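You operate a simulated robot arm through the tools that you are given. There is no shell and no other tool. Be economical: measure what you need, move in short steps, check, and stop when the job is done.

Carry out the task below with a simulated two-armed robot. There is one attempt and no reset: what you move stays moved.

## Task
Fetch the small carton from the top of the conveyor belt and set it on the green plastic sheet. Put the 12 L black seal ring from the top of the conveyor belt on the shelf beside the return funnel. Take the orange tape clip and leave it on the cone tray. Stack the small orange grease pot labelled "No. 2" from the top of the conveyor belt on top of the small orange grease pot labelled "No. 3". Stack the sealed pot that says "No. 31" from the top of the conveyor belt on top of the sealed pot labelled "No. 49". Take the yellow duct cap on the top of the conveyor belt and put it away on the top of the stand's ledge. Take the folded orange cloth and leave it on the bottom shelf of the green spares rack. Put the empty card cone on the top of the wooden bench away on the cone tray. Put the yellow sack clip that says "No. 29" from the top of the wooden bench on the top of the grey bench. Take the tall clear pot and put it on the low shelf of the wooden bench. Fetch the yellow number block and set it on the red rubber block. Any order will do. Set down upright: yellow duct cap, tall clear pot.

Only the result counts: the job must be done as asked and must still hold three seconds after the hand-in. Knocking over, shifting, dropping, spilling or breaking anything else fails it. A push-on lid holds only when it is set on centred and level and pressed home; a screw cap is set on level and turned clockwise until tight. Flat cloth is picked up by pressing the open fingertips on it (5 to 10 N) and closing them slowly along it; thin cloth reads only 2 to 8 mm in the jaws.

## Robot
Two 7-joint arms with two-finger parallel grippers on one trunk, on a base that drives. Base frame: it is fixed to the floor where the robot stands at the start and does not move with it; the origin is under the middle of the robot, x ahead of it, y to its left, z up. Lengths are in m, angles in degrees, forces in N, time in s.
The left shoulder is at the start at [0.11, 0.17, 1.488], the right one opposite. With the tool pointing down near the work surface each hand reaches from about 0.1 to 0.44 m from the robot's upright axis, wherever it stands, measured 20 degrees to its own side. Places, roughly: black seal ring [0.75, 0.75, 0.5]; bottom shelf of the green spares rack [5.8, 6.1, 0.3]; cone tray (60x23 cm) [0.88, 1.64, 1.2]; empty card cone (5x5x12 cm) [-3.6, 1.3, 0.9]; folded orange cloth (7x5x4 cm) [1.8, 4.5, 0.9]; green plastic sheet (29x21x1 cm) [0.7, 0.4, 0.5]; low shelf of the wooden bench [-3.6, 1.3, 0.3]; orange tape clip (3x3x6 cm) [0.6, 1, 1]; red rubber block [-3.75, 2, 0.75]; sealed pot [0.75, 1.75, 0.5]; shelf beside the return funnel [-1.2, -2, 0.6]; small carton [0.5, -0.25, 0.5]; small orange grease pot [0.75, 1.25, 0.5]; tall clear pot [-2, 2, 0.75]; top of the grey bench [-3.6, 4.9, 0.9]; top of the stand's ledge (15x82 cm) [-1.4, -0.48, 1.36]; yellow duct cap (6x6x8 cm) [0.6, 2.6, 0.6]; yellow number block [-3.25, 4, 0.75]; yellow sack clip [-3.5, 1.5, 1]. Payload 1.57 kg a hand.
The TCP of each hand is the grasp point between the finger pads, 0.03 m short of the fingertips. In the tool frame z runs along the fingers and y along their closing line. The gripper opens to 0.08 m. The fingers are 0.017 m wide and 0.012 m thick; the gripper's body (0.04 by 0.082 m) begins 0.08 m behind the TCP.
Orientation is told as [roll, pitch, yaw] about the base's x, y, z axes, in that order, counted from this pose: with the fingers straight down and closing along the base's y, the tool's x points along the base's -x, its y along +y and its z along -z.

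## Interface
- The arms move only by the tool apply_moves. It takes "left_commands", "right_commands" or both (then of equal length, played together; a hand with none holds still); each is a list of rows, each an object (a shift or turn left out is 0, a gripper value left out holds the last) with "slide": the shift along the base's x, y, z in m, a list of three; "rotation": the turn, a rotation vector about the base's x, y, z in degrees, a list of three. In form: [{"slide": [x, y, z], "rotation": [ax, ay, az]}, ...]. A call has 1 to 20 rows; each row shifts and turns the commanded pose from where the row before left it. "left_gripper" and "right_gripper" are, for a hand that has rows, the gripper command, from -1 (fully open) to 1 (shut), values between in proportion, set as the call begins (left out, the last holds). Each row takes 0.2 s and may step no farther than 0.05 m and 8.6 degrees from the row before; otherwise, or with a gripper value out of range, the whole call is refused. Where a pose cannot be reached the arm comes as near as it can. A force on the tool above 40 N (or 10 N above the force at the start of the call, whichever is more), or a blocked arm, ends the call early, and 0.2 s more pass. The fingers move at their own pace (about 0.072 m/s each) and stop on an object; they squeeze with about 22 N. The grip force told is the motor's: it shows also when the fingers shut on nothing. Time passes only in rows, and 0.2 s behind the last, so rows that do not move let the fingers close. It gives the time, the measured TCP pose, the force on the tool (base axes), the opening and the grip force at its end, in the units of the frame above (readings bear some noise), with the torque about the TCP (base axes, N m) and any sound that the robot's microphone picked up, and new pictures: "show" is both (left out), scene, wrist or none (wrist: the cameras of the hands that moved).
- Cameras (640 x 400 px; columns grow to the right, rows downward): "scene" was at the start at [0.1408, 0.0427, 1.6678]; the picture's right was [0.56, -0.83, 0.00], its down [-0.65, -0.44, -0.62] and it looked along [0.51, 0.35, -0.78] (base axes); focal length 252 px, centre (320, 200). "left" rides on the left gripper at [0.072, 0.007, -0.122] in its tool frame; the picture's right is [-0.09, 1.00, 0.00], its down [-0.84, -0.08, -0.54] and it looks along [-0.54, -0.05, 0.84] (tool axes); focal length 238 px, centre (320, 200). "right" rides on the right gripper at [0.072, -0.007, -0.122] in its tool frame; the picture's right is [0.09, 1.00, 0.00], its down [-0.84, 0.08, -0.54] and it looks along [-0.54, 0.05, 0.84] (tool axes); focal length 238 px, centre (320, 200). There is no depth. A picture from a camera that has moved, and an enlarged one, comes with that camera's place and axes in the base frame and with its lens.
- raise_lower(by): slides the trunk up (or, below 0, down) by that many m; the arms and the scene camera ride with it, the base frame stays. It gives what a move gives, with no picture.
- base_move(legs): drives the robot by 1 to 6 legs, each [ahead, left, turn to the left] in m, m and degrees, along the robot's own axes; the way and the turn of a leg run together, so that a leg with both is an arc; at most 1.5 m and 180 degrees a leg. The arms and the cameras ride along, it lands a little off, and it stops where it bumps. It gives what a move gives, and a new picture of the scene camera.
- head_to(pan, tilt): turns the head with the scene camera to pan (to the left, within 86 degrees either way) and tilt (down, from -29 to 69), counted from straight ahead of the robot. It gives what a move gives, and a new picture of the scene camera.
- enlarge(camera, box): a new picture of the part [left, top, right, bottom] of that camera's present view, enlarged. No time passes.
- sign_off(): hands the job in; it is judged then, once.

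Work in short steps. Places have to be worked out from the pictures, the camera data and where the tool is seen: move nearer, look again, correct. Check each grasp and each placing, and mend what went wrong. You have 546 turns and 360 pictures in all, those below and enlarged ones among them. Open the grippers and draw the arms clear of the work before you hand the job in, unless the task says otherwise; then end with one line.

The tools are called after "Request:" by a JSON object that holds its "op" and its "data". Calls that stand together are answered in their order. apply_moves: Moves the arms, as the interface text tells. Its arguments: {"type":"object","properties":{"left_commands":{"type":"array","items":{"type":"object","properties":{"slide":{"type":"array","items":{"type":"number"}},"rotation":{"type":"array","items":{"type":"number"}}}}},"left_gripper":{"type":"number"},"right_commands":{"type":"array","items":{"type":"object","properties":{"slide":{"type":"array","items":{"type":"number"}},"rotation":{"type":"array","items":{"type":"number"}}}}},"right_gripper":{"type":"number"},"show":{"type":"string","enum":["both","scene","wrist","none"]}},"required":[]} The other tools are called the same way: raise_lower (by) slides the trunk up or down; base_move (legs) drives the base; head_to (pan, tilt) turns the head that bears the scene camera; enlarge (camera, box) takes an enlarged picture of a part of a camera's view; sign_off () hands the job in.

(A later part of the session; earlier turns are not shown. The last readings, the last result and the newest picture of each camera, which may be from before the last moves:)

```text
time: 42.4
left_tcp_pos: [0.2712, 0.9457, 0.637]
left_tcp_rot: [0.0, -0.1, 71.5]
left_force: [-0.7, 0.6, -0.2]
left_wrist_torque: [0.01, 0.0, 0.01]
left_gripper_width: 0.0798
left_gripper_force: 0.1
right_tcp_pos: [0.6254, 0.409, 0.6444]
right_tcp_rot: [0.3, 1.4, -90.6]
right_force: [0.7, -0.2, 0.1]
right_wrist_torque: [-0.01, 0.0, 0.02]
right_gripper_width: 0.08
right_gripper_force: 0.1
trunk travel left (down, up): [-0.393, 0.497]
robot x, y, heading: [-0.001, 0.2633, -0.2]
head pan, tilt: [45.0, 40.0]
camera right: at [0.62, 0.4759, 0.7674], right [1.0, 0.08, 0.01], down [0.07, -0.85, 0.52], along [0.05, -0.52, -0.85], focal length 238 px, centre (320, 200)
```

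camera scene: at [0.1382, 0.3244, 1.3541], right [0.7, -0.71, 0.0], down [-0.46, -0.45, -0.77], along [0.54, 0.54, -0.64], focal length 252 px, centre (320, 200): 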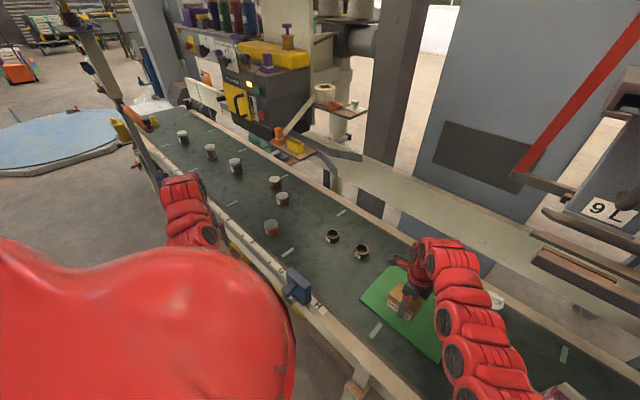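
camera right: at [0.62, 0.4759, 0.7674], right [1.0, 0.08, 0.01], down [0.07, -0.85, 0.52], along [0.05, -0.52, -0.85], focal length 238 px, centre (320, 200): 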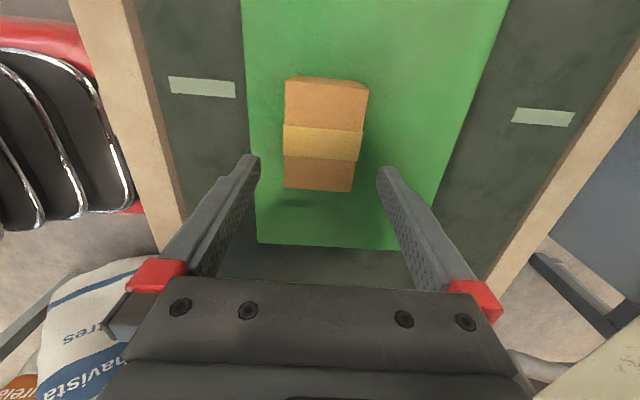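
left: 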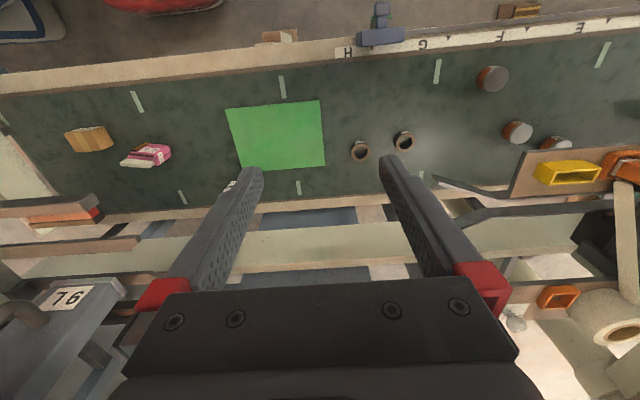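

Carton placed well on the sheet. Now zoom at the rings and pots to read labels.

Request:
{"op": "enlarge", "data": {"camera": "scene", "box": [300, 215, 396, 275]}}

Request:
{"op": "enlarge", "data": {"camera": "scene", "box": [160, 120, 320, 240]}}

```text
6.67 times, centred on (348, 245) of scene
camera zoom: at [0.1376, 0.3233, 1.2752], right [0.7, -0.71, 0.0], down [-0.46, -0.45, -0.77], along [0.55, 0.54, -0.64], focal length 1684 px, centre (133, -100)
```

zoom: 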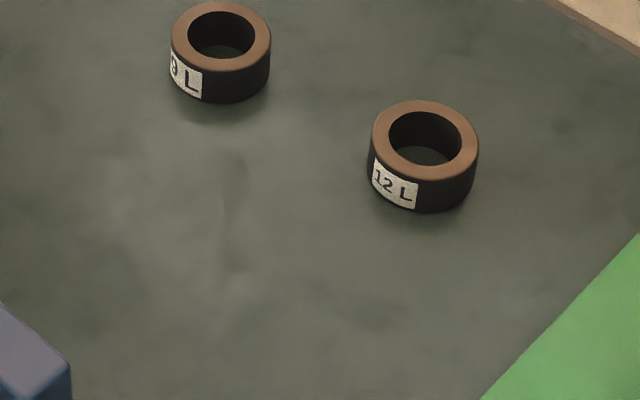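

```text
3.33 times, centred on (240, 180) of scene
camera zoom: at [0.1376, 0.3233, 1.2752], right [0.7, -0.71, 0.0], down [-0.46, -0.45, -0.77], along [0.55, 0.54, -0.64], focal length 842 px, centre (587, 267)
```

zoom: 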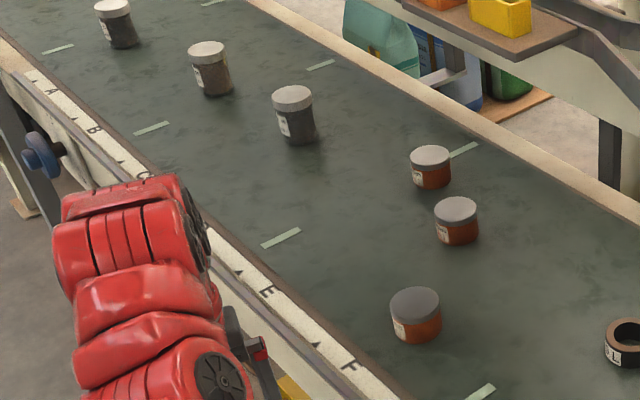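

12 L is the ring nearer the sheet at ≈(0.72, 0.663). Now read the pot labels.

Request:
{"op": "enlarge", "data": {"camera": "scene", "box": [250, 155, 306, 190]}}

Request:
{"op": "enlarge", "data": {"camera": "scene", "box": [245, 190, 301, 225]}}

Request:
{"op": "enlarge", "data": {"camera": "scene", "box": [168, 115, 248, 165]}}

```text
11.43 times, centred on (278, 172) of scene
camera zoom: at [0.1376, 0.3233, 1.2752], right [0.7, -0.71, 0.0], down [-0.46, -0.45, -0.77], along [0.55, 0.54, -0.64], focal length 2886 px, centre (800, 514)
```

zoom: 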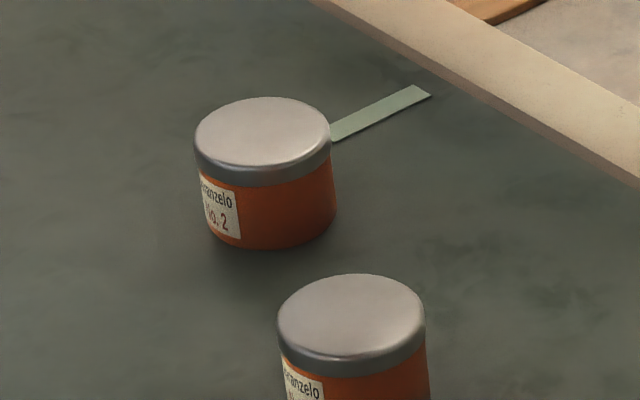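

```text
11.43 times, centred on (273, 208) of scene
camera zoom: at [0.1376, 0.3233, 1.2752], right [0.7, -0.71, 0.0], down [-0.46, -0.45, -0.77], along [0.55, 0.54, -0.64], focal length 2886 px, centre (857, 114)
```

zoom: 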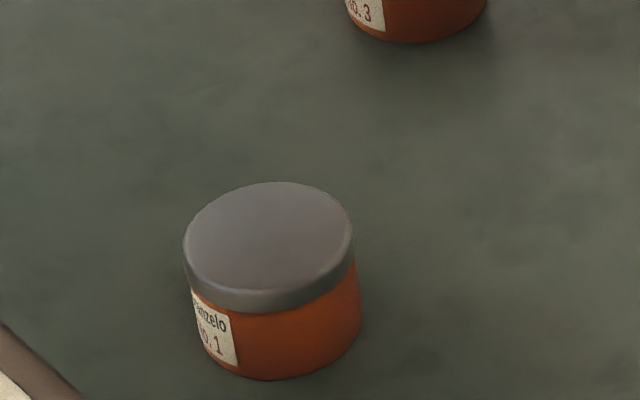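

```text
8.00 times, centred on (208, 140) of scene
camera zoom: at [0.1376, 0.3233, 1.2752], right [0.7, -0.71, 0.0], down [-0.46, -0.45, -0.77], along [0.55, 0.54, -0.64], focal length 2020 px, centre (1216, 680)
```

zoom: 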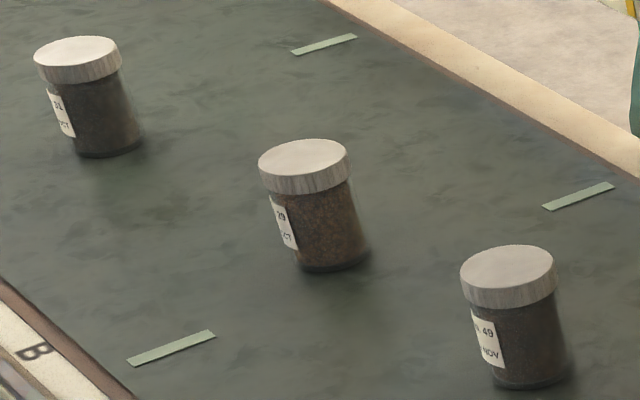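

No. 2 is the far grease pot ≈(0.765, 1.28), No. 3 the middle ≈(0.705, 1.14). Sealed pots: No. 49 ≈(0.69, 1.55), the farthest reads 31-like ≈(0.64, 2.14). First the ring: drive left with the right hand above it.

Request:
{"op": "base_move", "data": {"legs": [[0, 0.42, 0]]}}

```text
time: 44.5
left_tcp_pos: [0.2741, 1.2709, 0.6376]
left_tcp_rot: [0.0, -0.1, 71.1]
left_force: [0.0, 0.6, -0.8]
left_wrist_torque: [-0.03, 0.02, 0.02]
left_gripper_width: 0.08
left_gripper_force: 0.0
right_tcp_pos: [0.6184, 0.7077, 0.6248]
right_tcp_rot: [-2.3, -0.2, -92.8]
right_force: [1.0, 0.1, 0.6]
right_wrist_torque: [-0.02, -0.02, 0.0]
right_gripper_width: 0.08
right_gripper_force: 0.0
trunk travel left (down, up): [-0.393, 0.497]
robot x, y, heading: [-0.0051, 0.5918, -0.9]
head pan, tilt: [45.0, 40.0]
stopped in leg 1: the robot was blocked; the commanded pose is now the measured one
camera scene: at [0.1375, 0.6486, 1.276], right [0.7, -0.72, 0.0], down [-0.46, -0.45, -0.77], along [0.55, 0.53, -0.64], focal length 252 px, centre (320, 200)
```

scene: 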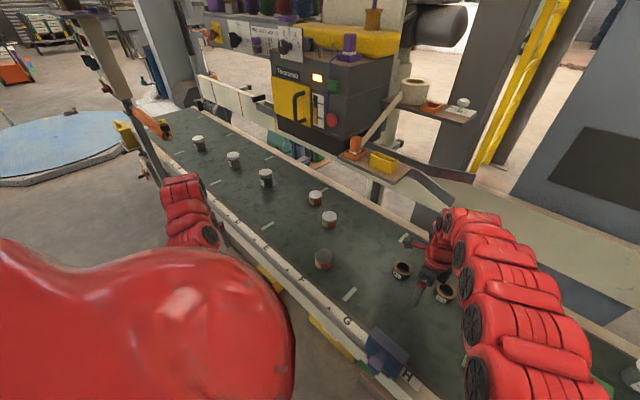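

The base was blocked and the right hand got deflected ~3 cm. I look where the contact might be.

Request:
{"op": "enlarge", "data": {"camera": "scene", "box": [340, 200, 540, 400]}}

Request:
{"op": "enlarge", "data": {"camera": "right", "box": [0, 0, 640, 400]}}

```text
2.00 times, centred on (440, 300) of scene
camera zoom: at [0.1375, 0.6486, 1.276], right [0.7, -0.72, 0.0], down [-0.46, -0.45, -0.77], along [0.55, 0.53, -0.64], focal length 505 px, centre (80, 0)
```

zoom: 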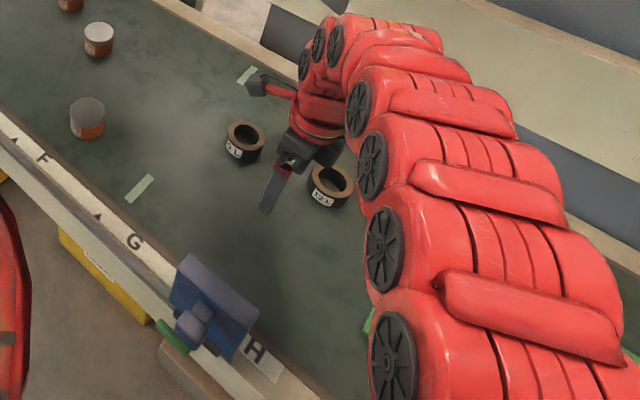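

```text
1.00 times, centred on (320, 200) of right (not enlarged: the box is as wide or as high as the picture)
camera zoom: at [0.6218, 0.7788, 0.746], right [1.0, 0.04, -0.04], down [0.06, -0.84, 0.54], along [-0.01, -0.54, -0.84], focal length 238 px, centre (320, 200)
```

zoom: 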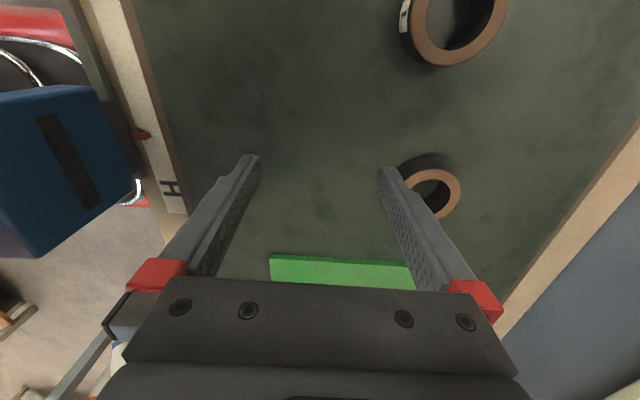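

The ring label now reads "12 L" nearest the gripper. I check the floor obstacles using the left wrist camera.

Request:
{"op": "enlarge", "data": {"camera": "left", "box": [0, 0, 640, 400]}}

Request:
{"op": "head_to", "data": {"pan": 80, "tilt": 60}}

```text
1.00 times, centred on (320, 200) of left (not enlarged: the box is as wide or as high as the picture)
camera zoom: at [0.2453, 1.205, 0.7602], right [-0.91, 0.41, 0.0], down [0.35, 0.77, 0.54], along [0.22, 0.5, -0.84], focal length 238 px, centre (320, 200)
```

zoom: 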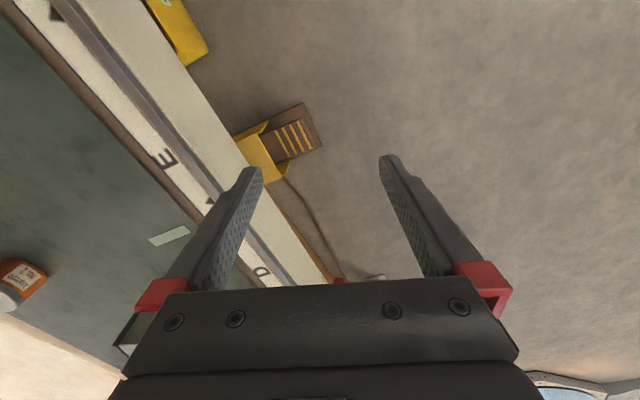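

```text
time: 45.5
left_tcp_pos: [0.2752, 1.2706, 0.6382]
left_tcp_rot: [0.3, -0.2, 71.3]
left_force: [0.3, 0.9, -0.5]
left_wrist_torque: [0.01, 0.01, 0.01]
left_gripper_width: 0.0799
left_gripper_force: 0.1
right_tcp_pos: [0.6183, 0.7087, 0.624]
right_tcp_rot: [-2.3, 0.2, -92.7]
right_force: [-0.5, 1.3, -0.8]
right_wrist_torque: [0.0, 0.01, 0.0]
right_gripper_width: 0.0803
right_gripper_force: 0.0
trunk travel left (down, up): [-0.393, 0.497]
robot x, y, heading: [-0.0041, 0.5899, -0.8]
head pan, tilt: [80.0, 60.0]
camera scene: at [0.0896, 0.6533, 1.2484], right [0.98, -0.19, 0.0], down [-0.16, -0.85, -0.5], along [0.09, 0.49, -0.86], focal length 252 px, centre (320, 200)
```

scene: 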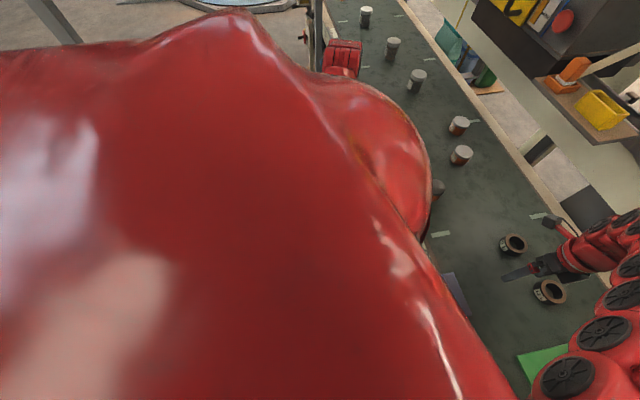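

The wrist met an overhead bracket tip at about (0.62, 0.73, 0.92). I draw the hand right (−y) then drive left a bit and raise less.

Request:
{"op": "apply_moves", "data": {"right_commands": [{"slide": [0, -0.04, 0]}, {"slide": [0, -0.04, 0]}, {"slide": [0, -0.04, 0]}, {"slide": [0, -0.04, 0], "rotation": [2.2, 0, 2.5]}, {"slide": [0.0, -0.03, 0.02], "rotation": [0, 0, 0]}], "show": "none"}}

Request:
{"op": "base_move", "data": {"legs": [[0, 0.15, 0.8]]}}

```text
time: 46.8
left_tcp_pos: [0.2735, 1.2723, 0.6382]
left_tcp_rot: [0.1, 0.0, 71.3]
left_force: [-0.1, 0.8, -0.1]
left_wrist_torque: [0.02, 0.0, -0.04]
left_gripper_width: 0.0801
left_gripper_force: 0.1
right_tcp_pos: [0.622, 0.5227, 0.6453]
right_tcp_rot: [-2.4, 2.1, -90.0]
right_force: [-0.5, -0.1, 0.7]
right_wrist_torque: [0.0, 0.01, -0.01]
right_gripper_width: 0.0801
right_gripper_force: 0.1
trunk travel left (down, up): [-0.393, 0.497]
robot x, y, heading: [-0.004, 0.5936, -0.9]
head pan, tilt: [80.0, 60.0]
```

```text
time: 48.1
left_tcp_pos: [0.2671, 1.4264, 0.6364]
left_tcp_rot: [0.1, 0.0, 71.9]
left_force: [0.3, 0.1, -0.4]
left_wrist_torque: [-0.02, 0.03, -0.02]
left_gripper_width: 0.08
left_gripper_force: 0.2
right_tcp_pos: [0.6221, 0.6818, 0.6448]
right_tcp_rot: [-2.4, 2.0, -89.4]
right_force: [0.7, 0.2, -0.8]
right_wrist_torque: [-0.03, 0.0, 0.03]
right_gripper_width: 0.0801
right_gripper_force: 0.0
trunk travel left (down, up): [-0.393, 0.497]
robot x, y, heading: [0.0012, 0.7435, -0.0]
head pan, tilt: [80.0, 60.0]
camera scene: at [0.0893, 0.8095, 1.2483], right [0.98, -0.17, 0.0], down [-0.15, -0.85, -0.5], along [0.09, 0.49, -0.87], focal length 252 px, centre (320, 200)
```

scene: 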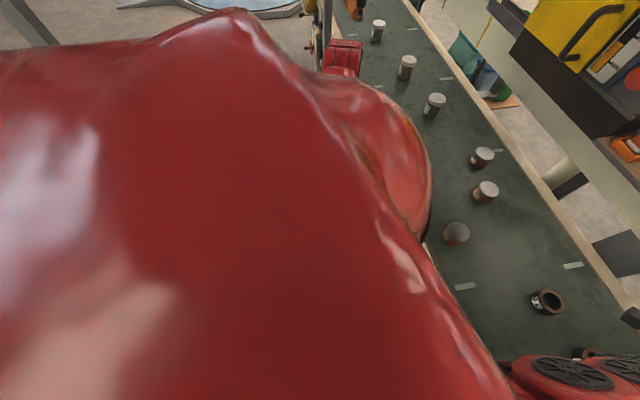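

Base now at y 0.74 with no block. Move the hand over the 12 L ring, level, and look.

Request:
{"op": "apply_moves", "data": {"right_commands": [{"slide": [0.04, -0.02, 0], "rotation": [-2, -2.4, 0]}, {"slide": [0.04, 0, 0]}], "show": "wrist"}}

```text
time: 48.7
left_tcp_pos: [0.2672, 1.4259, 0.6378]
left_tcp_rot: [0.1, -0.1, 71.9]
left_force: [-0.1, 0.3, 0.3]
left_wrist_torque: [-0.03, -0.01, 0.02]
left_gripper_width: 0.0799
left_gripper_force: 0.0
right_tcp_pos: [0.7042, 0.6624, 0.6446]
right_tcp_rot: [-0.1, 0.1, -89.2]
right_force: [0.6, -0.9, -0.7]
right_wrist_torque: [0.03, 0.01, 0.01]
right_gripper_width: 0.0802
right_gripper_force: 0.0
trunk travel left (down, up): [-0.393, 0.497]
robot x, y, heading: [-0.0025, 0.7425, 0.0]
head pan, tilt: [80.0, 60.0]
camera right: at [0.6982, 0.732, 0.7663], right [0.99, 0.11, 0.0], down [0.09, -0.84, 0.54], along [0.06, -0.54, -0.84], focal length 238 px, centre (320, 200)
```

right: 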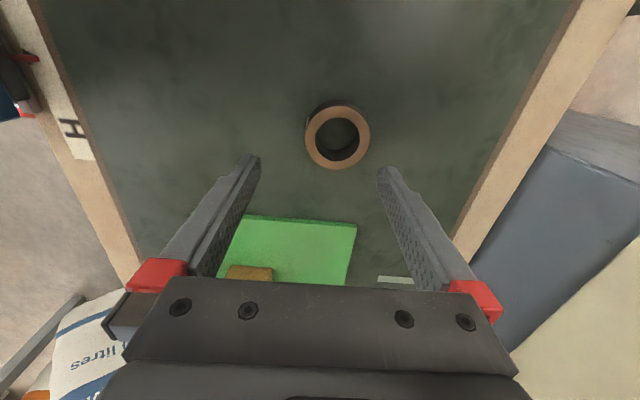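

Ring centre ≈(0.723, 0.663). Align and descend.

Request:
{"op": "apply_moves", "data": {"right_commands": [{"slide": [0.019, 0.001, 0]}, {"slide": [0, 0, -0.03]}, {"slide": [0, 0, -0.03]}, {"slide": [0, 0, -0.02]}, {"slide": [0, 0, -0.008]}], "show": "wrist"}}

```text
time: 49.9
left_tcp_pos: [0.2682, 1.4253, 0.6362]
left_tcp_rot: [0.0, 0.0, 71.9]
left_force: [0.2, 0.3, 0.3]
left_wrist_torque: [0.02, -0.04, 0.0]
left_gripper_width: 0.0801
left_gripper_force: 0.1
right_tcp_pos: [0.7107, 0.6592, 0.5797]
right_tcp_rot: [0.1, 0.1, -89.5]
right_force: [2.6, -0.5, 4.2]
right_wrist_torque: [0.0, -0.2, -0.02]
right_gripper_width: 0.0799
right_gripper_force: 0.2
right hand out of reach, approached as far as the arm can: row 1, 2, 3
trunk travel left (down, up): [-0.393, 0.497]
robot x, y, heading: [-0.0046, 0.7412, -0.2]
head pan, tilt: [80.0, 60.0]
camera right: at [0.704, 0.73, 0.7013], right [0.99, 0.1, 0.0], down [0.08, -0.84, 0.54], along [0.06, -0.54, -0.84], focal length 238 px, centre (320, 200)
```

right: 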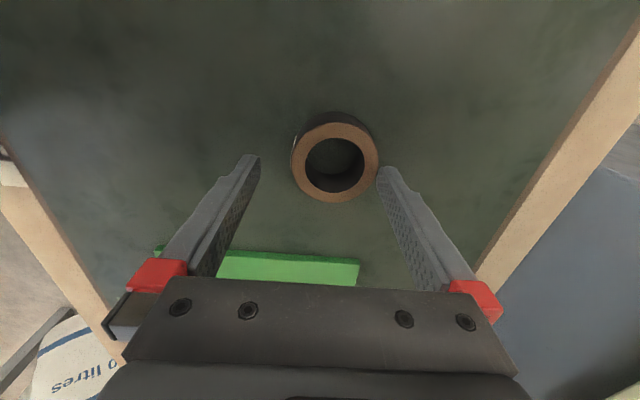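

Outer reach and the right finger is near the ring's edge. Go up, lower the trunk, then re-align.

Request:
{"op": "apply_moves", "data": {"right_commands": [{"slide": [0, 0, 0.05]}, {"slide": [-0.01, 0, 0.04]}, {"slide": [0, 0, 0.03]}], "left_commands": [{"slide": [0, 0, 0.02]}, {"slide": [0, 0, 0.02]}, {"slide": [0, 0, 0.02]}], "show": "none"}}

Request:
{"op": "raise_lower", "data": {"by": -0.1}}

Request:
{"op": "apply_moves", "data": {"right_commands": [{"slide": [0.023, 0.004, 0]}, {}], "show": "wrist"}}

```text
time: 50.7
left_tcp_pos: [0.2676, 1.4258, 0.697]
left_tcp_rot: [0.0, 0.0, 71.8]
left_force: [0.3, 0.0, 0.3]
left_wrist_torque: [0.0, 0.0, -0.01]
left_gripper_width: 0.08
left_gripper_force: 0.1
right_tcp_pos: [0.701, 0.6598, 0.6981]
right_tcp_rot: [0.0, 0.0, -89.4]
right_force: [0.3, 0.8, -0.4]
right_wrist_torque: [-0.04, 0.0, -0.02]
right_gripper_width: 0.0801
right_gripper_force: 0.0
trunk travel left (down, up): [-0.393, 0.497]
robot x, y, heading: [-0.0011, 0.7432, -0.0]
head pan, tilt: [80.0, 60.0]
```

```text
time: 52.1
left_tcp_pos: [0.267, 1.4251, 0.5959]
left_tcp_rot: [0.1, -0.1, 71.9]
left_force: [-0.6, 0.3, -0.4]
left_wrist_torque: [0.0, -0.02, 0.02]
left_gripper_width: 0.0799
left_gripper_force: 0.0
right_tcp_pos: [0.7028, 0.6615, 0.5979]
right_tcp_rot: [0.1, 0.0, -89.4]
right_force: [-0.3, 0.5, 0.4]
right_wrist_torque: [0.0, -0.02, 0.03]
right_gripper_width: 0.08
right_gripper_force: 0.1
trunk travel left (down, up): [-0.293, 0.597]
robot x, y, heading: [0.0, 0.7443, 0.1]
head pan, tilt: [80.0, 60.0]
```

```text
time: 52.7
left_tcp_pos: [0.2665, 1.4271, 0.5965]
left_tcp_rot: [0.1, -0.1, 71.8]
left_force: [-0.4, 1.4, 0.0]
left_wrist_torque: [0.01, -0.03, 0.01]
left_gripper_width: 0.0799
left_gripper_force: 0.1
right_tcp_pos: [0.7147, 0.6636, 0.5969]
right_tcp_rot: [0.0, 0.0, -89.4]
right_force: [1.0, 1.1, 0.2]
right_wrist_torque: [-0.01, 0.01, 0.01]
right_gripper_width: 0.08
right_gripper_force: 0.0
right hand out of reach, approached as far as the arm can: row 1
trunk travel left (down, up): [-0.293, 0.597]
robot x, y, heading: [-0.0011, 0.7441, -0.4]
head pan, tilt: [80.0, 60.0]
camera right: at [0.7088, 0.7339, 0.7193], right [0.99, 0.1, 0.0], down [0.09, -0.84, 0.54], along [0.06, -0.54, -0.84], focal length 238 px, centre (320, 200)
```

right: 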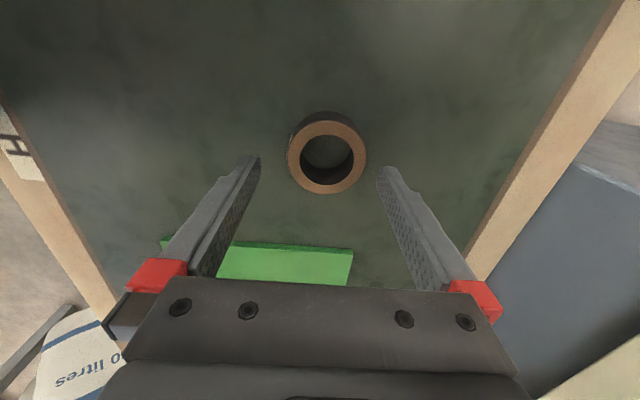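

Max reach is ~0.6 m ahead of the shoulder. Try nudging the base forward 3 cm (it tells if it bumps).

Request:
{"op": "base_move", "data": {"legs": [[0.03, 0, 0]]}}

```text
time: 53.5
left_tcp_pos: [0.2986, 1.4257, 0.5965]
left_tcp_rot: [0.1, 0.0, 71.8]
left_force: [0.3, 0.6, -0.3]
left_wrist_torque: [-0.01, 0.0, 0.02]
left_gripper_width: 0.0802
left_gripper_force: 0.1
right_tcp_pos: [0.7457, 0.6634, 0.5985]
right_tcp_rot: [-0.1, 0.0, -89.4]
right_force: [0.0, -0.1, -0.8]
right_wrist_torque: [0.0, 0.01, 0.01]
right_gripper_width: 0.0801
right_gripper_force: 0.0
trunk travel left (down, up): [-0.293, 0.597]
robot x, y, heading: [0.0279, 0.7425, -0.1]
head pan, tilt: [80.0, 60.0]
camera scene: at [0.12, 0.8082, 1.1483], right [0.98, -0.18, 0.0], down [-0.15, -0.85, -0.5], along [0.09, 0.49, -0.87], focal length 252 px, centre (320, 200)
```

scene: 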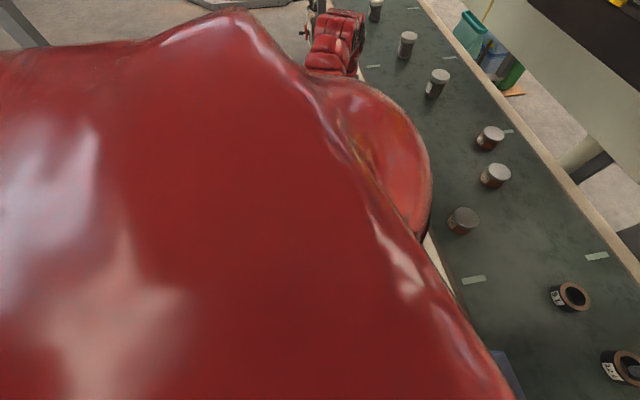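

Forward motion is free. Now align (−2.4 cm x) and descend on the ring.

Request:
{"op": "apply_moves", "data": {"right_commands": [{"slide": [-0.0235, 0.001, 0]}, {"slide": [0, 0, -0.02]}, {"slide": [0, 0, -0.015]}, {"slide": [0, 0, -0.007]}], "show": "wrist"}}

```text
time: 54.5
left_tcp_pos: [0.2964, 1.4261, 0.5955]
left_tcp_rot: [0.1, 0.0, 71.9]
left_force: [-0.3, -0.5, 0.1]
left_wrist_torque: [0.03, -0.01, -0.02]
left_gripper_width: 0.0799
left_gripper_force: 0.0
right_tcp_pos: [0.7215, 0.6636, 0.5554]
right_tcp_rot: [0.0, 0.0, -89.3]
right_force: [0.6, 0.1, 0.4]
right_wrist_torque: [-0.01, 0.0, 0.02]
right_gripper_width: 0.08
right_gripper_force: 0.1
trunk travel left (down, up): [-0.293, 0.597]
robot x, y, heading: [0.0276, 0.7416, 0.1]
head pan, tilt: [80.0, 60.0]
camera right: at [0.7158, 0.7342, 0.677], right [0.99, 0.1, 0.0], down [0.09, -0.84, 0.54], along [0.06, -0.54, -0.84], focal length 238 px, centre (320, 200)
```

right: 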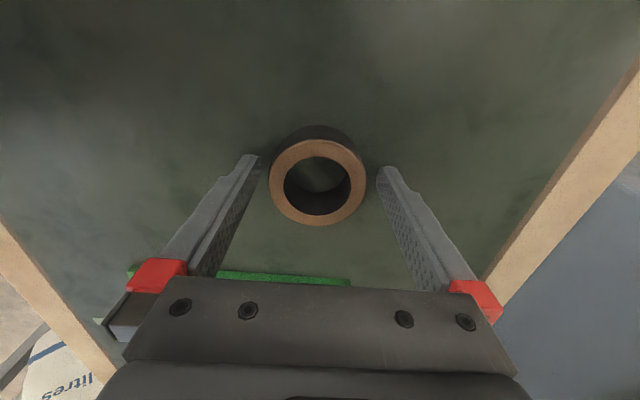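

Request:
{"op": "apply_moves", "data": {"right_commands": [{}, {}, {}, {}, {"slide": [0, 0, 0.03]}, {"slide": [0, 0, 0.03]}], "right_gripper": 1, "show": "wrist"}}

```text
time: 55.9
left_tcp_pos: [0.2956, 1.4254, 0.5973]
left_tcp_rot: [0.2, 0.0, 71.7]
left_force: [-0.3, -0.4, 0.1]
left_wrist_torque: [0.01, 0.0, -0.01]
left_gripper_width: 0.0801
left_gripper_force: 0.0
right_tcp_pos: [0.7212, 0.6644, 0.6138]
right_tcp_rot: [0.0, 0.0, -89.4]
right_force: [0.1, -0.2, 0.4]
right_wrist_torque: [-0.02, -0.02, -0.02]
right_gripper_width: 0.0607
right_gripper_force: 22.2
trunk travel left (down, up): [-0.293, 0.597]
robot x, y, heading: [0.0276, 0.7418, 0.0]
head pan, tilt: [80.0, 60.0]
camera right: at [0.7148, 0.734, 0.7356], right [0.99, 0.1, 0.0], down [0.09, -0.84, 0.54], along [0.06, -0.54, -0.84], focal length 238 px, centre (320, 200)
```

right: 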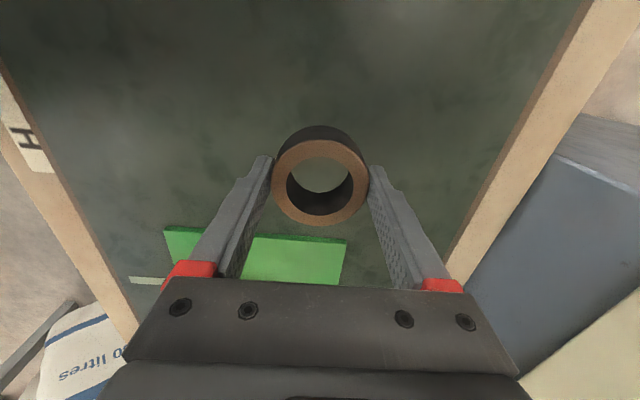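

Ring held. Retract the right hand to its own side in front of the rail, high enough to clear the carton.

Request:
{"op": "apply_moves", "data": {"right_commands": [{"slide": [0, 0, 0.045]}, {"slide": [0, 0, 0.045]}, {"slide": [-0.01, -0.045, 0]}, {"slide": [-0.01, -0.045, 0]}, {"slide": [-0.01, -0.045, 0]}, {"slide": [-0.02, -0.04, 0]}, {"slide": [-0.02, -0.04, 0]}, {"slide": [-0.03, -0.04, 0]}, {"slide": [-0.03, -0.04, 0]}, {"slide": [-0.03, -0.04, 0]}, {"slide": [-0.03, -0.04, 0]}, {"slide": [-0.03, -0.04, 0]}, {"slide": [-0.03, -0.04, 0]}, {"slide": [-0.03, -0.04, 0]}, {"slide": [-0.03, -0.04, 0]}, {"slide": [-0.03, -0.03, 0]}], "show": "none"}}

Request:
{"op": "head_to", "data": {"pan": 40, "tilt": 25}}

```text
time: 59.3
left_tcp_pos: [0.2972, 1.4247, 0.5966]
left_tcp_rot: [0.1, -0.1, 71.8]
left_force: [0.7, 0.3, -0.8]
left_wrist_torque: [-0.01, 0.01, 0.01]
left_gripper_width: 0.0799
left_gripper_force: 0.0
right_tcp_pos: [0.4508, 0.1472, 0.7157]
right_tcp_rot: [0.1, 0.1, -89.3]
right_force: [-0.5, -0.3, 0.7]
right_wrist_torque: [0.0, 0.02, -0.04]
right_gripper_width: 0.0609
right_gripper_force: 22.3
right hand out of reach, approached as far as the arm can: row 9, 10, 12
trunk travel left (down, up): [-0.293, 0.597]
robot x, y, heading: [0.0297, 0.742, 0.0]
head pan, tilt: [80.0, 60.0]
```

```text
time: 60.4
left_tcp_pos: [0.2971, 1.4257, 0.5967]
left_tcp_rot: [0.1, 0.0, 71.7]
left_force: [0.5, 0.1, 0.0]
left_wrist_torque: [0.01, 0.01, 0.01]
left_gripper_width: 0.0797
left_gripper_force: 0.1
right_tcp_pos: [0.4516, 0.1477, 0.7159]
right_tcp_rot: [0.1, 0.0, -89.5]
right_force: [-0.1, -0.1, 1.2]
right_wrist_torque: [0.02, -0.02, -0.02]
right_gripper_width: 0.0611
right_gripper_force: 22.3
trunk travel left (down, up): [-0.293, 0.597]
robot x, y, heading: [0.0301, 0.7425, 0.0]
head pan, tilt: [40.0, 25.0]
camera scene: at [0.1779, 0.8015, 1.1984], right [0.64, -0.77, 0.0], down [-0.32, -0.27, -0.91], along [0.69, 0.58, -0.42], focal length 252 px, centre (320, 200)
```

scene: 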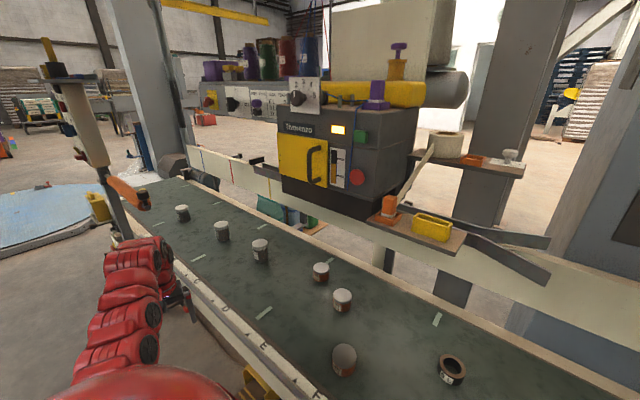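

I bring the left hand over the belt (away from the post) before driving further left.

Request:
{"op": "apply_moves", "data": {"left_commands": [{"slide": [0, 0, 0.04]}, {"slide": [0, 0, 0.04]}, {"slide": [0.03, -0.02, 0.02]}, {"slide": [0.035, -0.025, 0]}, {"slide": [0.035, -0.025, 0]}, {"slide": [0.035, -0.025, 0]}, {"slide": [0.035, -0.025, 0]}, {"slide": [0.035, -0.025, 0]}], "show": "none"}}

```text
time: 62.2
left_tcp_pos: [0.4357, 1.3332, 0.7031]
left_tcp_rot: [0.1, 0.0, 71.8]
left_force: [0.2, 0.7, -0.5]
left_wrist_torque: [-0.02, 0.0, -0.05]
left_gripper_width: 0.08
left_gripper_force: 0.1
left hand out of reach, approached as far as the arm can: row 5, 6, 7, 8
right_tcp_pos: [0.4514, 0.1478, 0.7158]
right_tcp_rot: [0.0, 0.1, -89.4]
right_force: [0.0, -0.9, -0.5]
right_wrist_torque: [0.01, 0.03, 0.0]
right_gripper_width: 0.0609
right_gripper_force: 22.4
trunk travel left (down, up): [-0.293, 0.597]
robot x, y, heading: [0.031, 0.7434, -0.2]
head pan, tilt: [40.0, 25.0]
```

Request:
{"op": "apply_moves", "data": {"left_commands": [{"slide": [0.04, 0, 0]}, {"slide": [0.04, 0, 0]}, {"slide": [0.04, 0, 0]}, {"slide": [0.0, -0.04, 0]}], "show": "none"}}

```text
time: 63.2
left_tcp_pos: [0.5577, 1.2909, 0.7017]
left_tcp_rot: [0.1, -0.1, 71.7]
left_force: [0.5, 0.6, 0.1]
left_wrist_torque: [0.05, 0.04, -0.03]
left_gripper_width: 0.0802
left_gripper_force: 0.1
right_tcp_pos: [0.45, 0.1459, 0.7149]
right_tcp_rot: [0.0, 0.0, -89.4]
right_force: [-1.1, 0.6, -1.0]
right_wrist_torque: [0.01, 0.03, 0.01]
right_gripper_width: 0.0608
right_gripper_force: 21.7
trunk travel left (down, up): [-0.293, 0.597]
robot x, y, heading: [0.0247, 0.7426, -0.1]
head pan, tilt: [40.0, 25.0]
```

Request:
{"op": "base_move", "data": {"legs": [[0, 0.33, 0]]}}

```text
time: 65.3
left_tcp_pos: [0.5563, 1.6274, 0.7011]
left_tcp_rot: [0.1, 0.0, 71.9]
left_force: [-1.1, 0.2, -0.2]
left_wrist_torque: [-0.04, 0.0, -0.01]
left_gripper_width: 0.0799
left_gripper_force: 0.1
right_tcp_pos: [0.4537, 0.481, 0.7153]
right_tcp_rot: [0.1, 0.0, -89.1]
right_force: [0.5, 0.3, -0.1]
right_wrist_torque: [0.0, 0.04, 0.0]
right_gripper_width: 0.0613
right_gripper_force: 22.3
trunk travel left (down, up): [-0.293, 0.597]
robot x, y, heading: [0.0337, 1.0734, -0.0]
head pan, tilt: [40.0, 25.0]
camera scene: at [0.1781, 1.1346, 1.1984], right [0.64, -0.77, 0.0], down [-0.32, -0.27, -0.91], along [0.69, 0.58, -0.42], focal length 252 px, centre (320, 200)
```

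scene: 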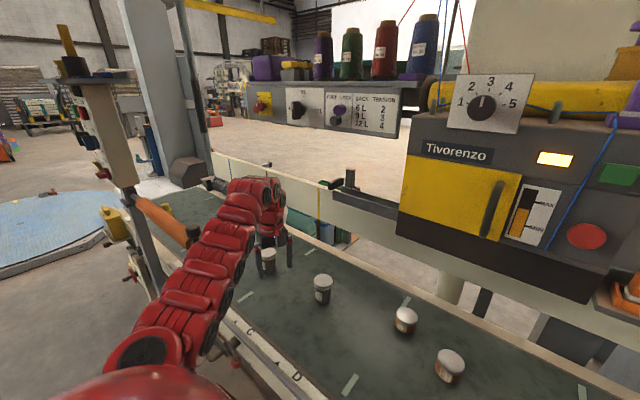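

Move the left hand over pot No. 2 at about (0.755, 1.28).

Request:
{"op": "apply_moves", "data": {"left_commands": [{"slide": [0.02, -0.045, 0]}, {"slide": [0.02, -0.045, 0]}, {"slide": [0.02, -0.045, 0]}, {"slide": [0.02, -0.045, 0]}, {"slide": [0.02, -0.045, 0]}, {"slide": [0.02, -0.045, 0]}, {"slide": [0.02, -0.045, 0]}, {"slide": [0.02, -0.03, -0.02]}], "show": "both"}}

```text
time: 67.3
left_tcp_pos: [0.6314, 1.4556, 0.7048]
left_tcp_rot: [-2.0, -0.8, 79.4]
left_force: [0.8, 0.0, -0.1]
left_wrist_torque: [-0.02, -0.03, -0.03]
left_gripper_width: 0.0801
left_gripper_force: 0.1
right_tcp_pos: [0.5031, 0.6426, 0.7234]
right_tcp_rot: [1.2, 0.2, -79.4]
right_force: [0.0, -0.1, -1.0]
right_wrist_torque: [0.01, -0.05, 0.04]
right_gripper_width: 0.0606
right_gripper_force: 21.5
trunk travel left (down, up): [-0.293, 0.597]
robot x, y, heading: [-0.003, 1.16, 9.9]
head pan, tilt: [40.0, 25.0]
stopped in row 8 (left hand): the arm was blocked; the commanded pose is now the measured one
camera scene: at [0.1084, 1.2355, 1.2038], right [0.76, -0.64, 0.01], down [-0.25, -0.32, -0.91], along [0.59, 0.7, -0.41], focal length 252 px, centre (320, 200)
camera left: at [0.6075, 1.3856, 0.826], right [-0.96, 0.27, -0.04], down [0.21, 0.8, 0.56], along [0.18, 0.53, -0.83], focal length 238 px, centre (320, 200)
```

scene: 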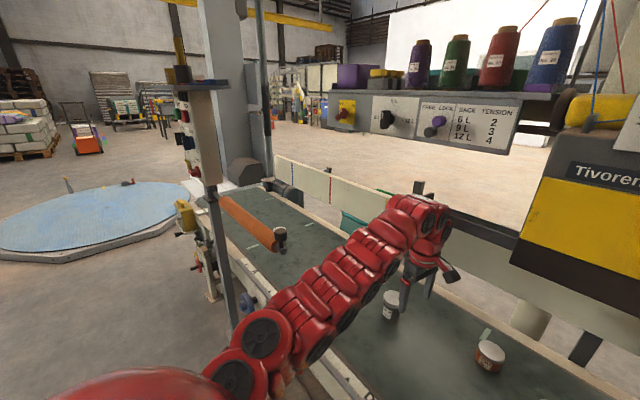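
left: 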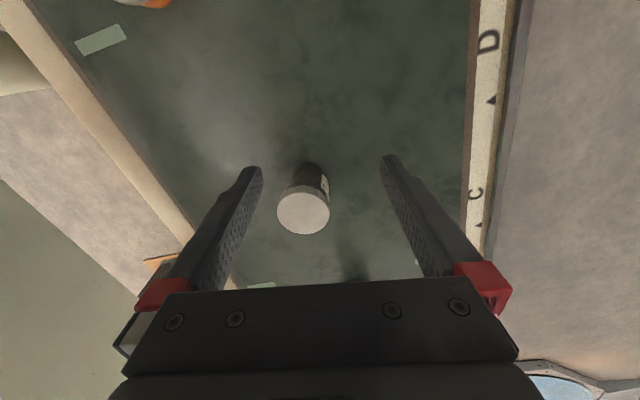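

The overhanging box (corner at ≈(0.617, 1.295, z 0.913)) blocked the wrist and turned the base 10°. Pots 2 and 3 lie under it, so I'll need a tilted tool. First pull the left hand back.

Request:
{"op": "apply_moves", "data": {"left_commands": [{"slide": [-0.02, 0.04, 0]}, {"slide": [-0.03, 0.035, 0]}, {"slide": [-0.03, 0.03, 0]}, {"slide": [-0.03, 0.03, 0]}], "show": "none"}}

Request:
{"op": "base_move", "data": {"legs": [[-0.03, -0.06, -9.9]]}}

```text
time: 68.3
left_tcp_pos: [0.5388, 1.5952, 0.6838]
left_tcp_rot: [-0.6, 0.0, 79.9]
left_force: [1.0, 0.2, -0.8]
left_wrist_torque: [0.03, -0.01, 0.01]
left_gripper_width: 0.0801
left_gripper_force: 0.1
right_tcp_pos: [0.5173, 0.6431, 0.7157]
right_tcp_rot: [0.0, 0.0, -79.7]
right_force: [0.0, 0.4, 0.4]
right_wrist_torque: [-0.02, 0.0, -0.04]
right_gripper_width: 0.0612
right_gripper_force: 22.4
trunk travel left (down, up): [-0.293, 0.597]
robot x, y, heading: [0.0037, 1.1602, 9.6]
head pan, tilt: [40.0, 25.0]
```

```text
time: 69.4
left_tcp_pos: [0.5814, 1.4347, 0.6841]
left_tcp_rot: [-0.5, 0.0, 69.9]
left_force: [-0.3, -0.2, 0.0]
left_wrist_torque: [0.01, 0.01, -0.01]
left_gripper_width: 0.0798
left_gripper_force: 0.0
right_tcp_pos: [0.3969, 0.4997, 0.7145]
right_tcp_rot: [0.0, 0.1, -89.5]
right_force: [-0.5, -0.6, -0.9]
right_wrist_torque: [0.01, -0.03, -0.01]
right_gripper_width: 0.0607
right_gripper_force: 21.6
trunk travel left (down, up): [-0.293, 0.597]
robot x, y, heading: [-0.0234, 1.096, -0.5]
head pan, tilt: [40.0, 25.0]
camera scene: at [0.1246, 1.1547, 1.1986], right [0.64, -0.77, 0.0], down [-0.33, -0.27, -0.91], along [0.7, 0.58, -0.42], focal length 252 px, centre (320, 200)
```

scene: 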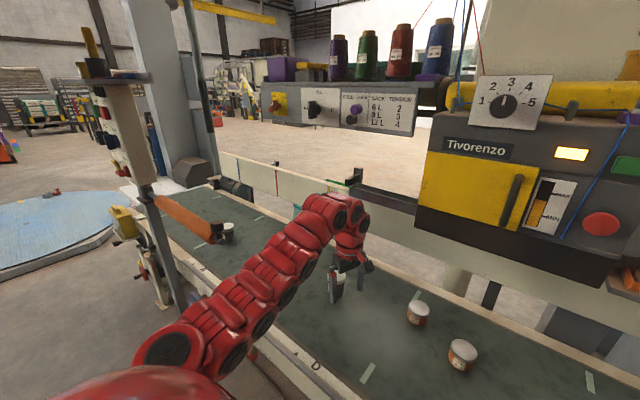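

Rotate the left tool to yaw 0 then pitch it forward 45° at y≈1.43, beside the box.

Request:
{"op": "apply_moves", "data": {"left_commands": [{"slide": [0, 0, 0.01], "rotation": [0, 0, -7.8]}, {"rotation": [0, 0, -7.8]}, {"rotation": [0, 0, -7.8]}, {"rotation": [0, 0, -7.8]}, {"rotation": [0, 0, -7.8]}, {"rotation": [0, 0, -7.8]}, {"rotation": [0, 0, -7.8]}, {"rotation": [0, 0, -7.8]}, {"rotation": [0, 0, -7.6]}, {"slide": [0.015, 0, 0], "rotation": [0, -7.5, 0]}, {"slide": [0.015, 0, 0], "rotation": [0, -7.5, 0]}, {"slide": [0.015, 0, 0], "rotation": [0, -7.5, 0]}, {"slide": [0.015, 0, 0], "rotation": [0, -7.5, 0]}, {"slide": [0.015, 0, 0], "rotation": [0, -7.5, 0]}, {"slide": [0.015, 0, 0], "rotation": [0, -7.5, 0]}], "show": "none"}}

```text
time: 72.6
left_tcp_pos: [0.7049, 1.4673, 0.6913]
left_tcp_rot: [-0.7, -41.0, 0.2]
left_force: [-0.2, 0.3, -0.1]
left_wrist_torque: [0.0, 0.01, 0.02]
left_gripper_width: 0.0799
left_gripper_force: 0.1
left hand out of reach, approached as far as the arm can: row 10, 11
right_tcp_pos: [0.3993, 0.5016, 0.7151]
right_tcp_rot: [0.0, 0.1, -89.5]
right_force: [-0.6, 0.3, -0.5]
right_wrist_torque: [0.03, 0.02, -0.01]
right_gripper_width: 0.0607
right_gripper_force: 22.2
trunk travel left (down, up): [-0.293, 0.597]
robot x, y, heading: [-0.0217, 1.1016, -0.3]
head pan, tilt: [40.0, 25.0]
```

Works. Slide right to y≈1.28 at lower height and look.

Request:
{"op": "apply_moves", "data": {"left_commands": [{"slide": [0, -0.04, -0.01]}, {"slide": [0, -0.04, -0.01]}, {"slide": [-0.01, -0.04, -0.01]}, {"slide": [-0.01, -0.04, 0], "rotation": [0, -4, 0]}, {"slide": [-0.01, -0.025, 0]}], "show": "both"}}

```text
time: 73.8
left_tcp_pos: [0.6757, 1.2827, 0.663]
left_tcp_rot: [-0.6, -45.2, 0.2]
left_force: [0.1, 0.1, -0.1]
left_wrist_torque: [-0.04, 0.02, -0.04]
left_gripper_width: 0.0799
left_gripper_force: 0.0
right_tcp_pos: [0.3964, 0.5009, 0.7155]
right_tcp_rot: [0.0, 0.1, -89.5]
right_force: [0.7, 0.1, 0.2]
right_wrist_torque: [0.02, 0.01, 0.01]
right_gripper_width: 0.0611
right_gripper_force: 22.1
trunk travel left (down, up): [-0.293, 0.597]
robot x, y, heading: [-0.0269, 1.1013, -0.2]
head pan, tilt: [40.0, 25.0]
camera scene: at [0.1249, 1.1557, 1.1985], right [0.64, -0.77, 0.0], down [-0.33, -0.27, -0.91], along [0.7, 0.58, -0.42], focal length 252 px, centre (320, 200)
camera left: at [0.5375, 1.2904, 0.6976], right [0.07, 1.0, 0.06], down [0.2, -0.07, 0.98], along [0.98, -0.06, -0.21], focal length 238 px, centre (320, 200)
```

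scene: 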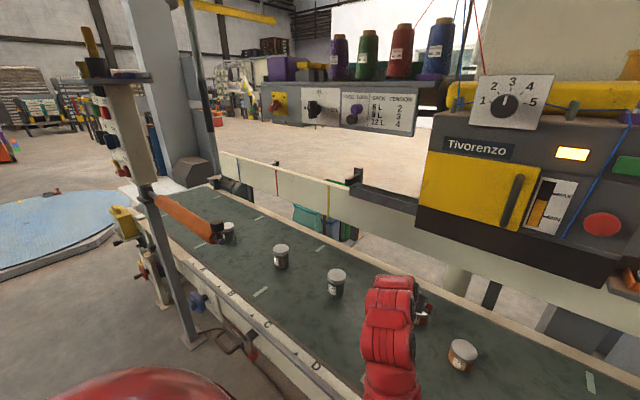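
left: 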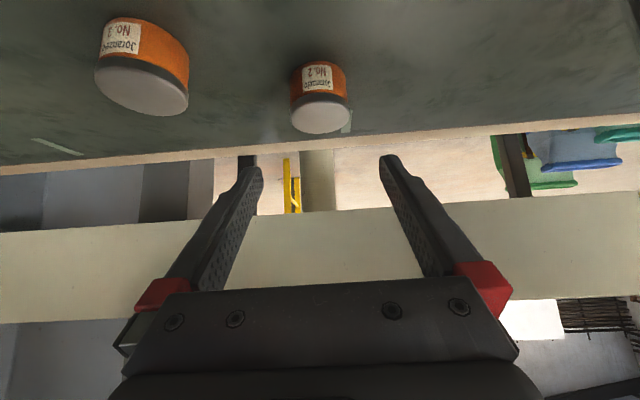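

Pot No. 2 is centred between the fingers laterally at ≈(0.763, 1.282). Advance and descend with the tilted fingers.

Request:
{"op": "apply_moves", "data": {"left_commands": [{"slide": [0.02, 0, -0.03]}, {"slide": [0.02, 0, -0.03]}, {"slide": [0.02, 0, -0.025]}], "show": "wrist"}}

```text
time: 74.6
left_tcp_pos: [0.737, 1.2832, 0.5766]
left_tcp_rot: [-0.8, -45.1, 0.2]
left_force: [0.2, -0.3, -0.4]
left_wrist_torque: [-0.01, -0.01, -0.03]
left_gripper_width: 0.0799
left_gripper_force: 0.0
right_tcp_pos: [0.3978, 0.5009, 0.7146]
right_tcp_rot: [0.1, 0.0, -89.5]
right_force: [-0.5, 0.8, -1.1]
right_wrist_torque: [-0.01, 0.02, -0.03]
right_gripper_width: 0.0607
right_gripper_force: 22.1
trunk travel left (down, up): [-0.293, 0.597]
robot x, y, heading: [-0.0225, 1.0977, -0.5]
head pan, tilt: [40.0, 25.0]
camera left: at [0.5998, 1.2915, 0.611], right [0.07, 1.0, 0.06], down [0.21, -0.07, 0.98], along [0.98, -0.06, -0.21], focal length 238 px, centre (320, 200)
```

left: 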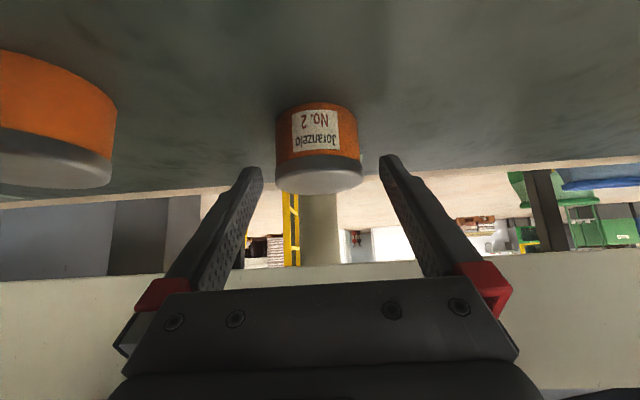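

Request:
{"op": "apply_moves", "data": {"left_commands": [{"slide": [0.012, 0, -0.012]}, {"slide": [0.012, 0, -0.012]}], "show": "wrist"}}

```text
time: 75.2
left_tcp_pos: [0.76, 1.2835, 0.553]
left_tcp_rot: [-0.7, -45.0, 0.2]
left_force: [-0.1, -0.1, -0.3]
left_wrist_torque: [0.0, 0.02, 0.0]
left_gripper_width: 0.0802
left_gripper_force: 0.0
right_tcp_pos: [0.3972, 0.5008, 0.7156]
right_tcp_rot: [0.1, 0.0, -89.5]
right_force: [-0.4, -0.2, -0.5]
right_wrist_torque: [-0.02, 0.01, 0.01]
right_gripper_width: 0.0607
right_gripper_force: 21.8
trunk travel left (down, up): [-0.293, 0.597]
robot x, y, heading: [-0.0191, 1.0957, -0.3]
head pan, tilt: [40.0, 25.0]
camera left: at [0.6227, 1.2911, 0.5873], right [0.07, 1.0, 0.06], down [0.21, -0.07, 0.98], along [0.98, -0.06, -0.21], focal length 238 px, centre (320, 200)
```

left: 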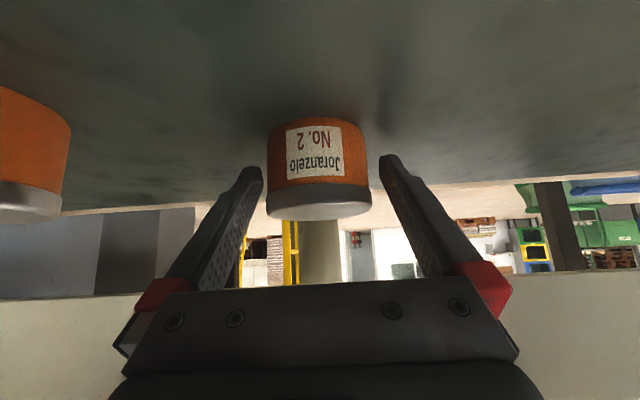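

Pot is between the pads. Close.

Request:
{"op": "apply_moves", "data": {"left_commands": [{}, {}, {}, {}, {"slide": [0, 0, 0.02]}], "left_gripper": 1, "show": "wrist"}}

```text
time: 76.4
left_tcp_pos: [0.7602, 1.2833, 0.5744]
left_tcp_rot: [-0.7, -45.3, 0.2]
left_force: [0.2, 1.0, -1.7]
left_wrist_torque: [0.01, 0.0, 0.02]
left_gripper_width: 0.0607
left_gripper_force: 22.4
right_tcp_pos: [0.3972, 0.5006, 0.7153]
right_tcp_rot: [0.0, 0.1, -89.6]
right_force: [-0.4, -0.5, -0.2]
right_wrist_torque: [-0.02, 0.03, -0.01]
right_gripper_width: 0.0608
right_gripper_force: 21.8
trunk travel left (down, up): [-0.293, 0.597]
robot x, y, heading: [-0.0236, 1.0958, -0.2]
head pan, tilt: [40.0, 25.0]
camera left: at [0.6231, 1.2904, 0.6087], right [0.07, 1.0, 0.06], down [0.2, -0.07, 0.98], along [0.98, -0.06, -0.21], focal length 238 px, centre (320, 200)
```

left: 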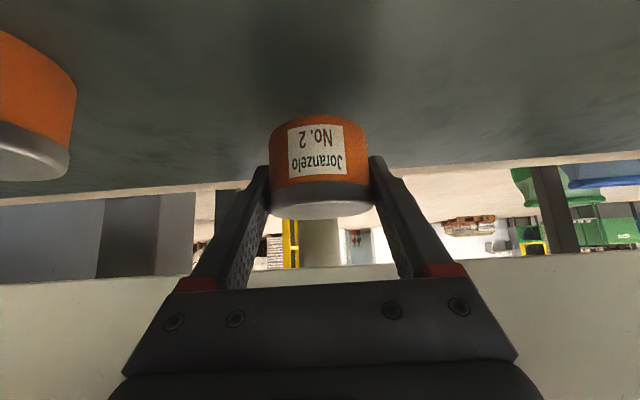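

Held. Lift to z≈0.63 and carry over pot No. 3 (~(0.699, 1.142)).

Request:
{"op": "apply_moves", "data": {"left_commands": [{"slide": [0, 0, 0.03]}, {"slide": [0, 0, 0.03]}, {"slide": [-0.015, -0.03, 0]}, {"slide": [-0.015, -0.03, 0]}, {"slide": [-0.015, -0.03, 0]}, {"slide": [-0.01, -0.03, 0]}, {"slide": [-0.01, -0.021, 0]}], "show": "both"}}

```text
time: 78.0
left_tcp_pos: [0.6944, 1.1401, 0.6342]
left_tcp_rot: [-0.6, -45.0, 0.2]
left_force: [-0.3, -0.4, -1.3]
left_wrist_torque: [0.01, 0.0, -0.03]
left_gripper_width: 0.0606
left_gripper_force: 21.6
right_tcp_pos: [0.3982, 0.5012, 0.7144]
right_tcp_rot: [0.0, 0.0, -89.6]
right_force: [-0.7, -0.6, -1.1]
right_wrist_torque: [0.02, -0.02, 0.01]
right_gripper_width: 0.0607
right_gripper_force: 21.9
trunk travel left (down, up): [-0.293, 0.597]
robot x, y, heading: [-0.0202, 1.1004, -0.1]
head pan, tilt: [40.0, 25.0]
camera scene: at [0.1251, 1.1556, 1.1985], right [0.64, -0.77, 0.0], down [-0.33, -0.27, -0.91], along [0.7, 0.58, -0.42], focal length 252 px, centre (320, 200)
camera left: at [0.5571, 1.1481, 0.6696], right [0.07, 1.0, 0.06], down [0.21, -0.07, 0.98], along [0.98, -0.06, -0.21], focal length 238 px, centre (320, 200)
```

scene: 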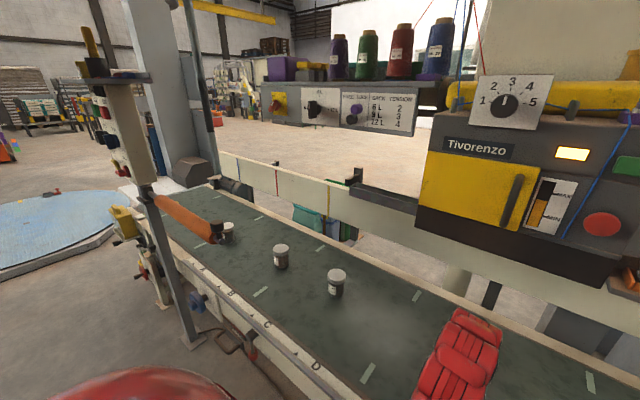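
left: 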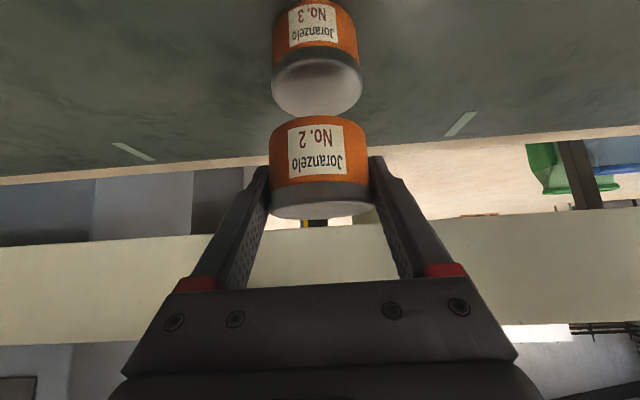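

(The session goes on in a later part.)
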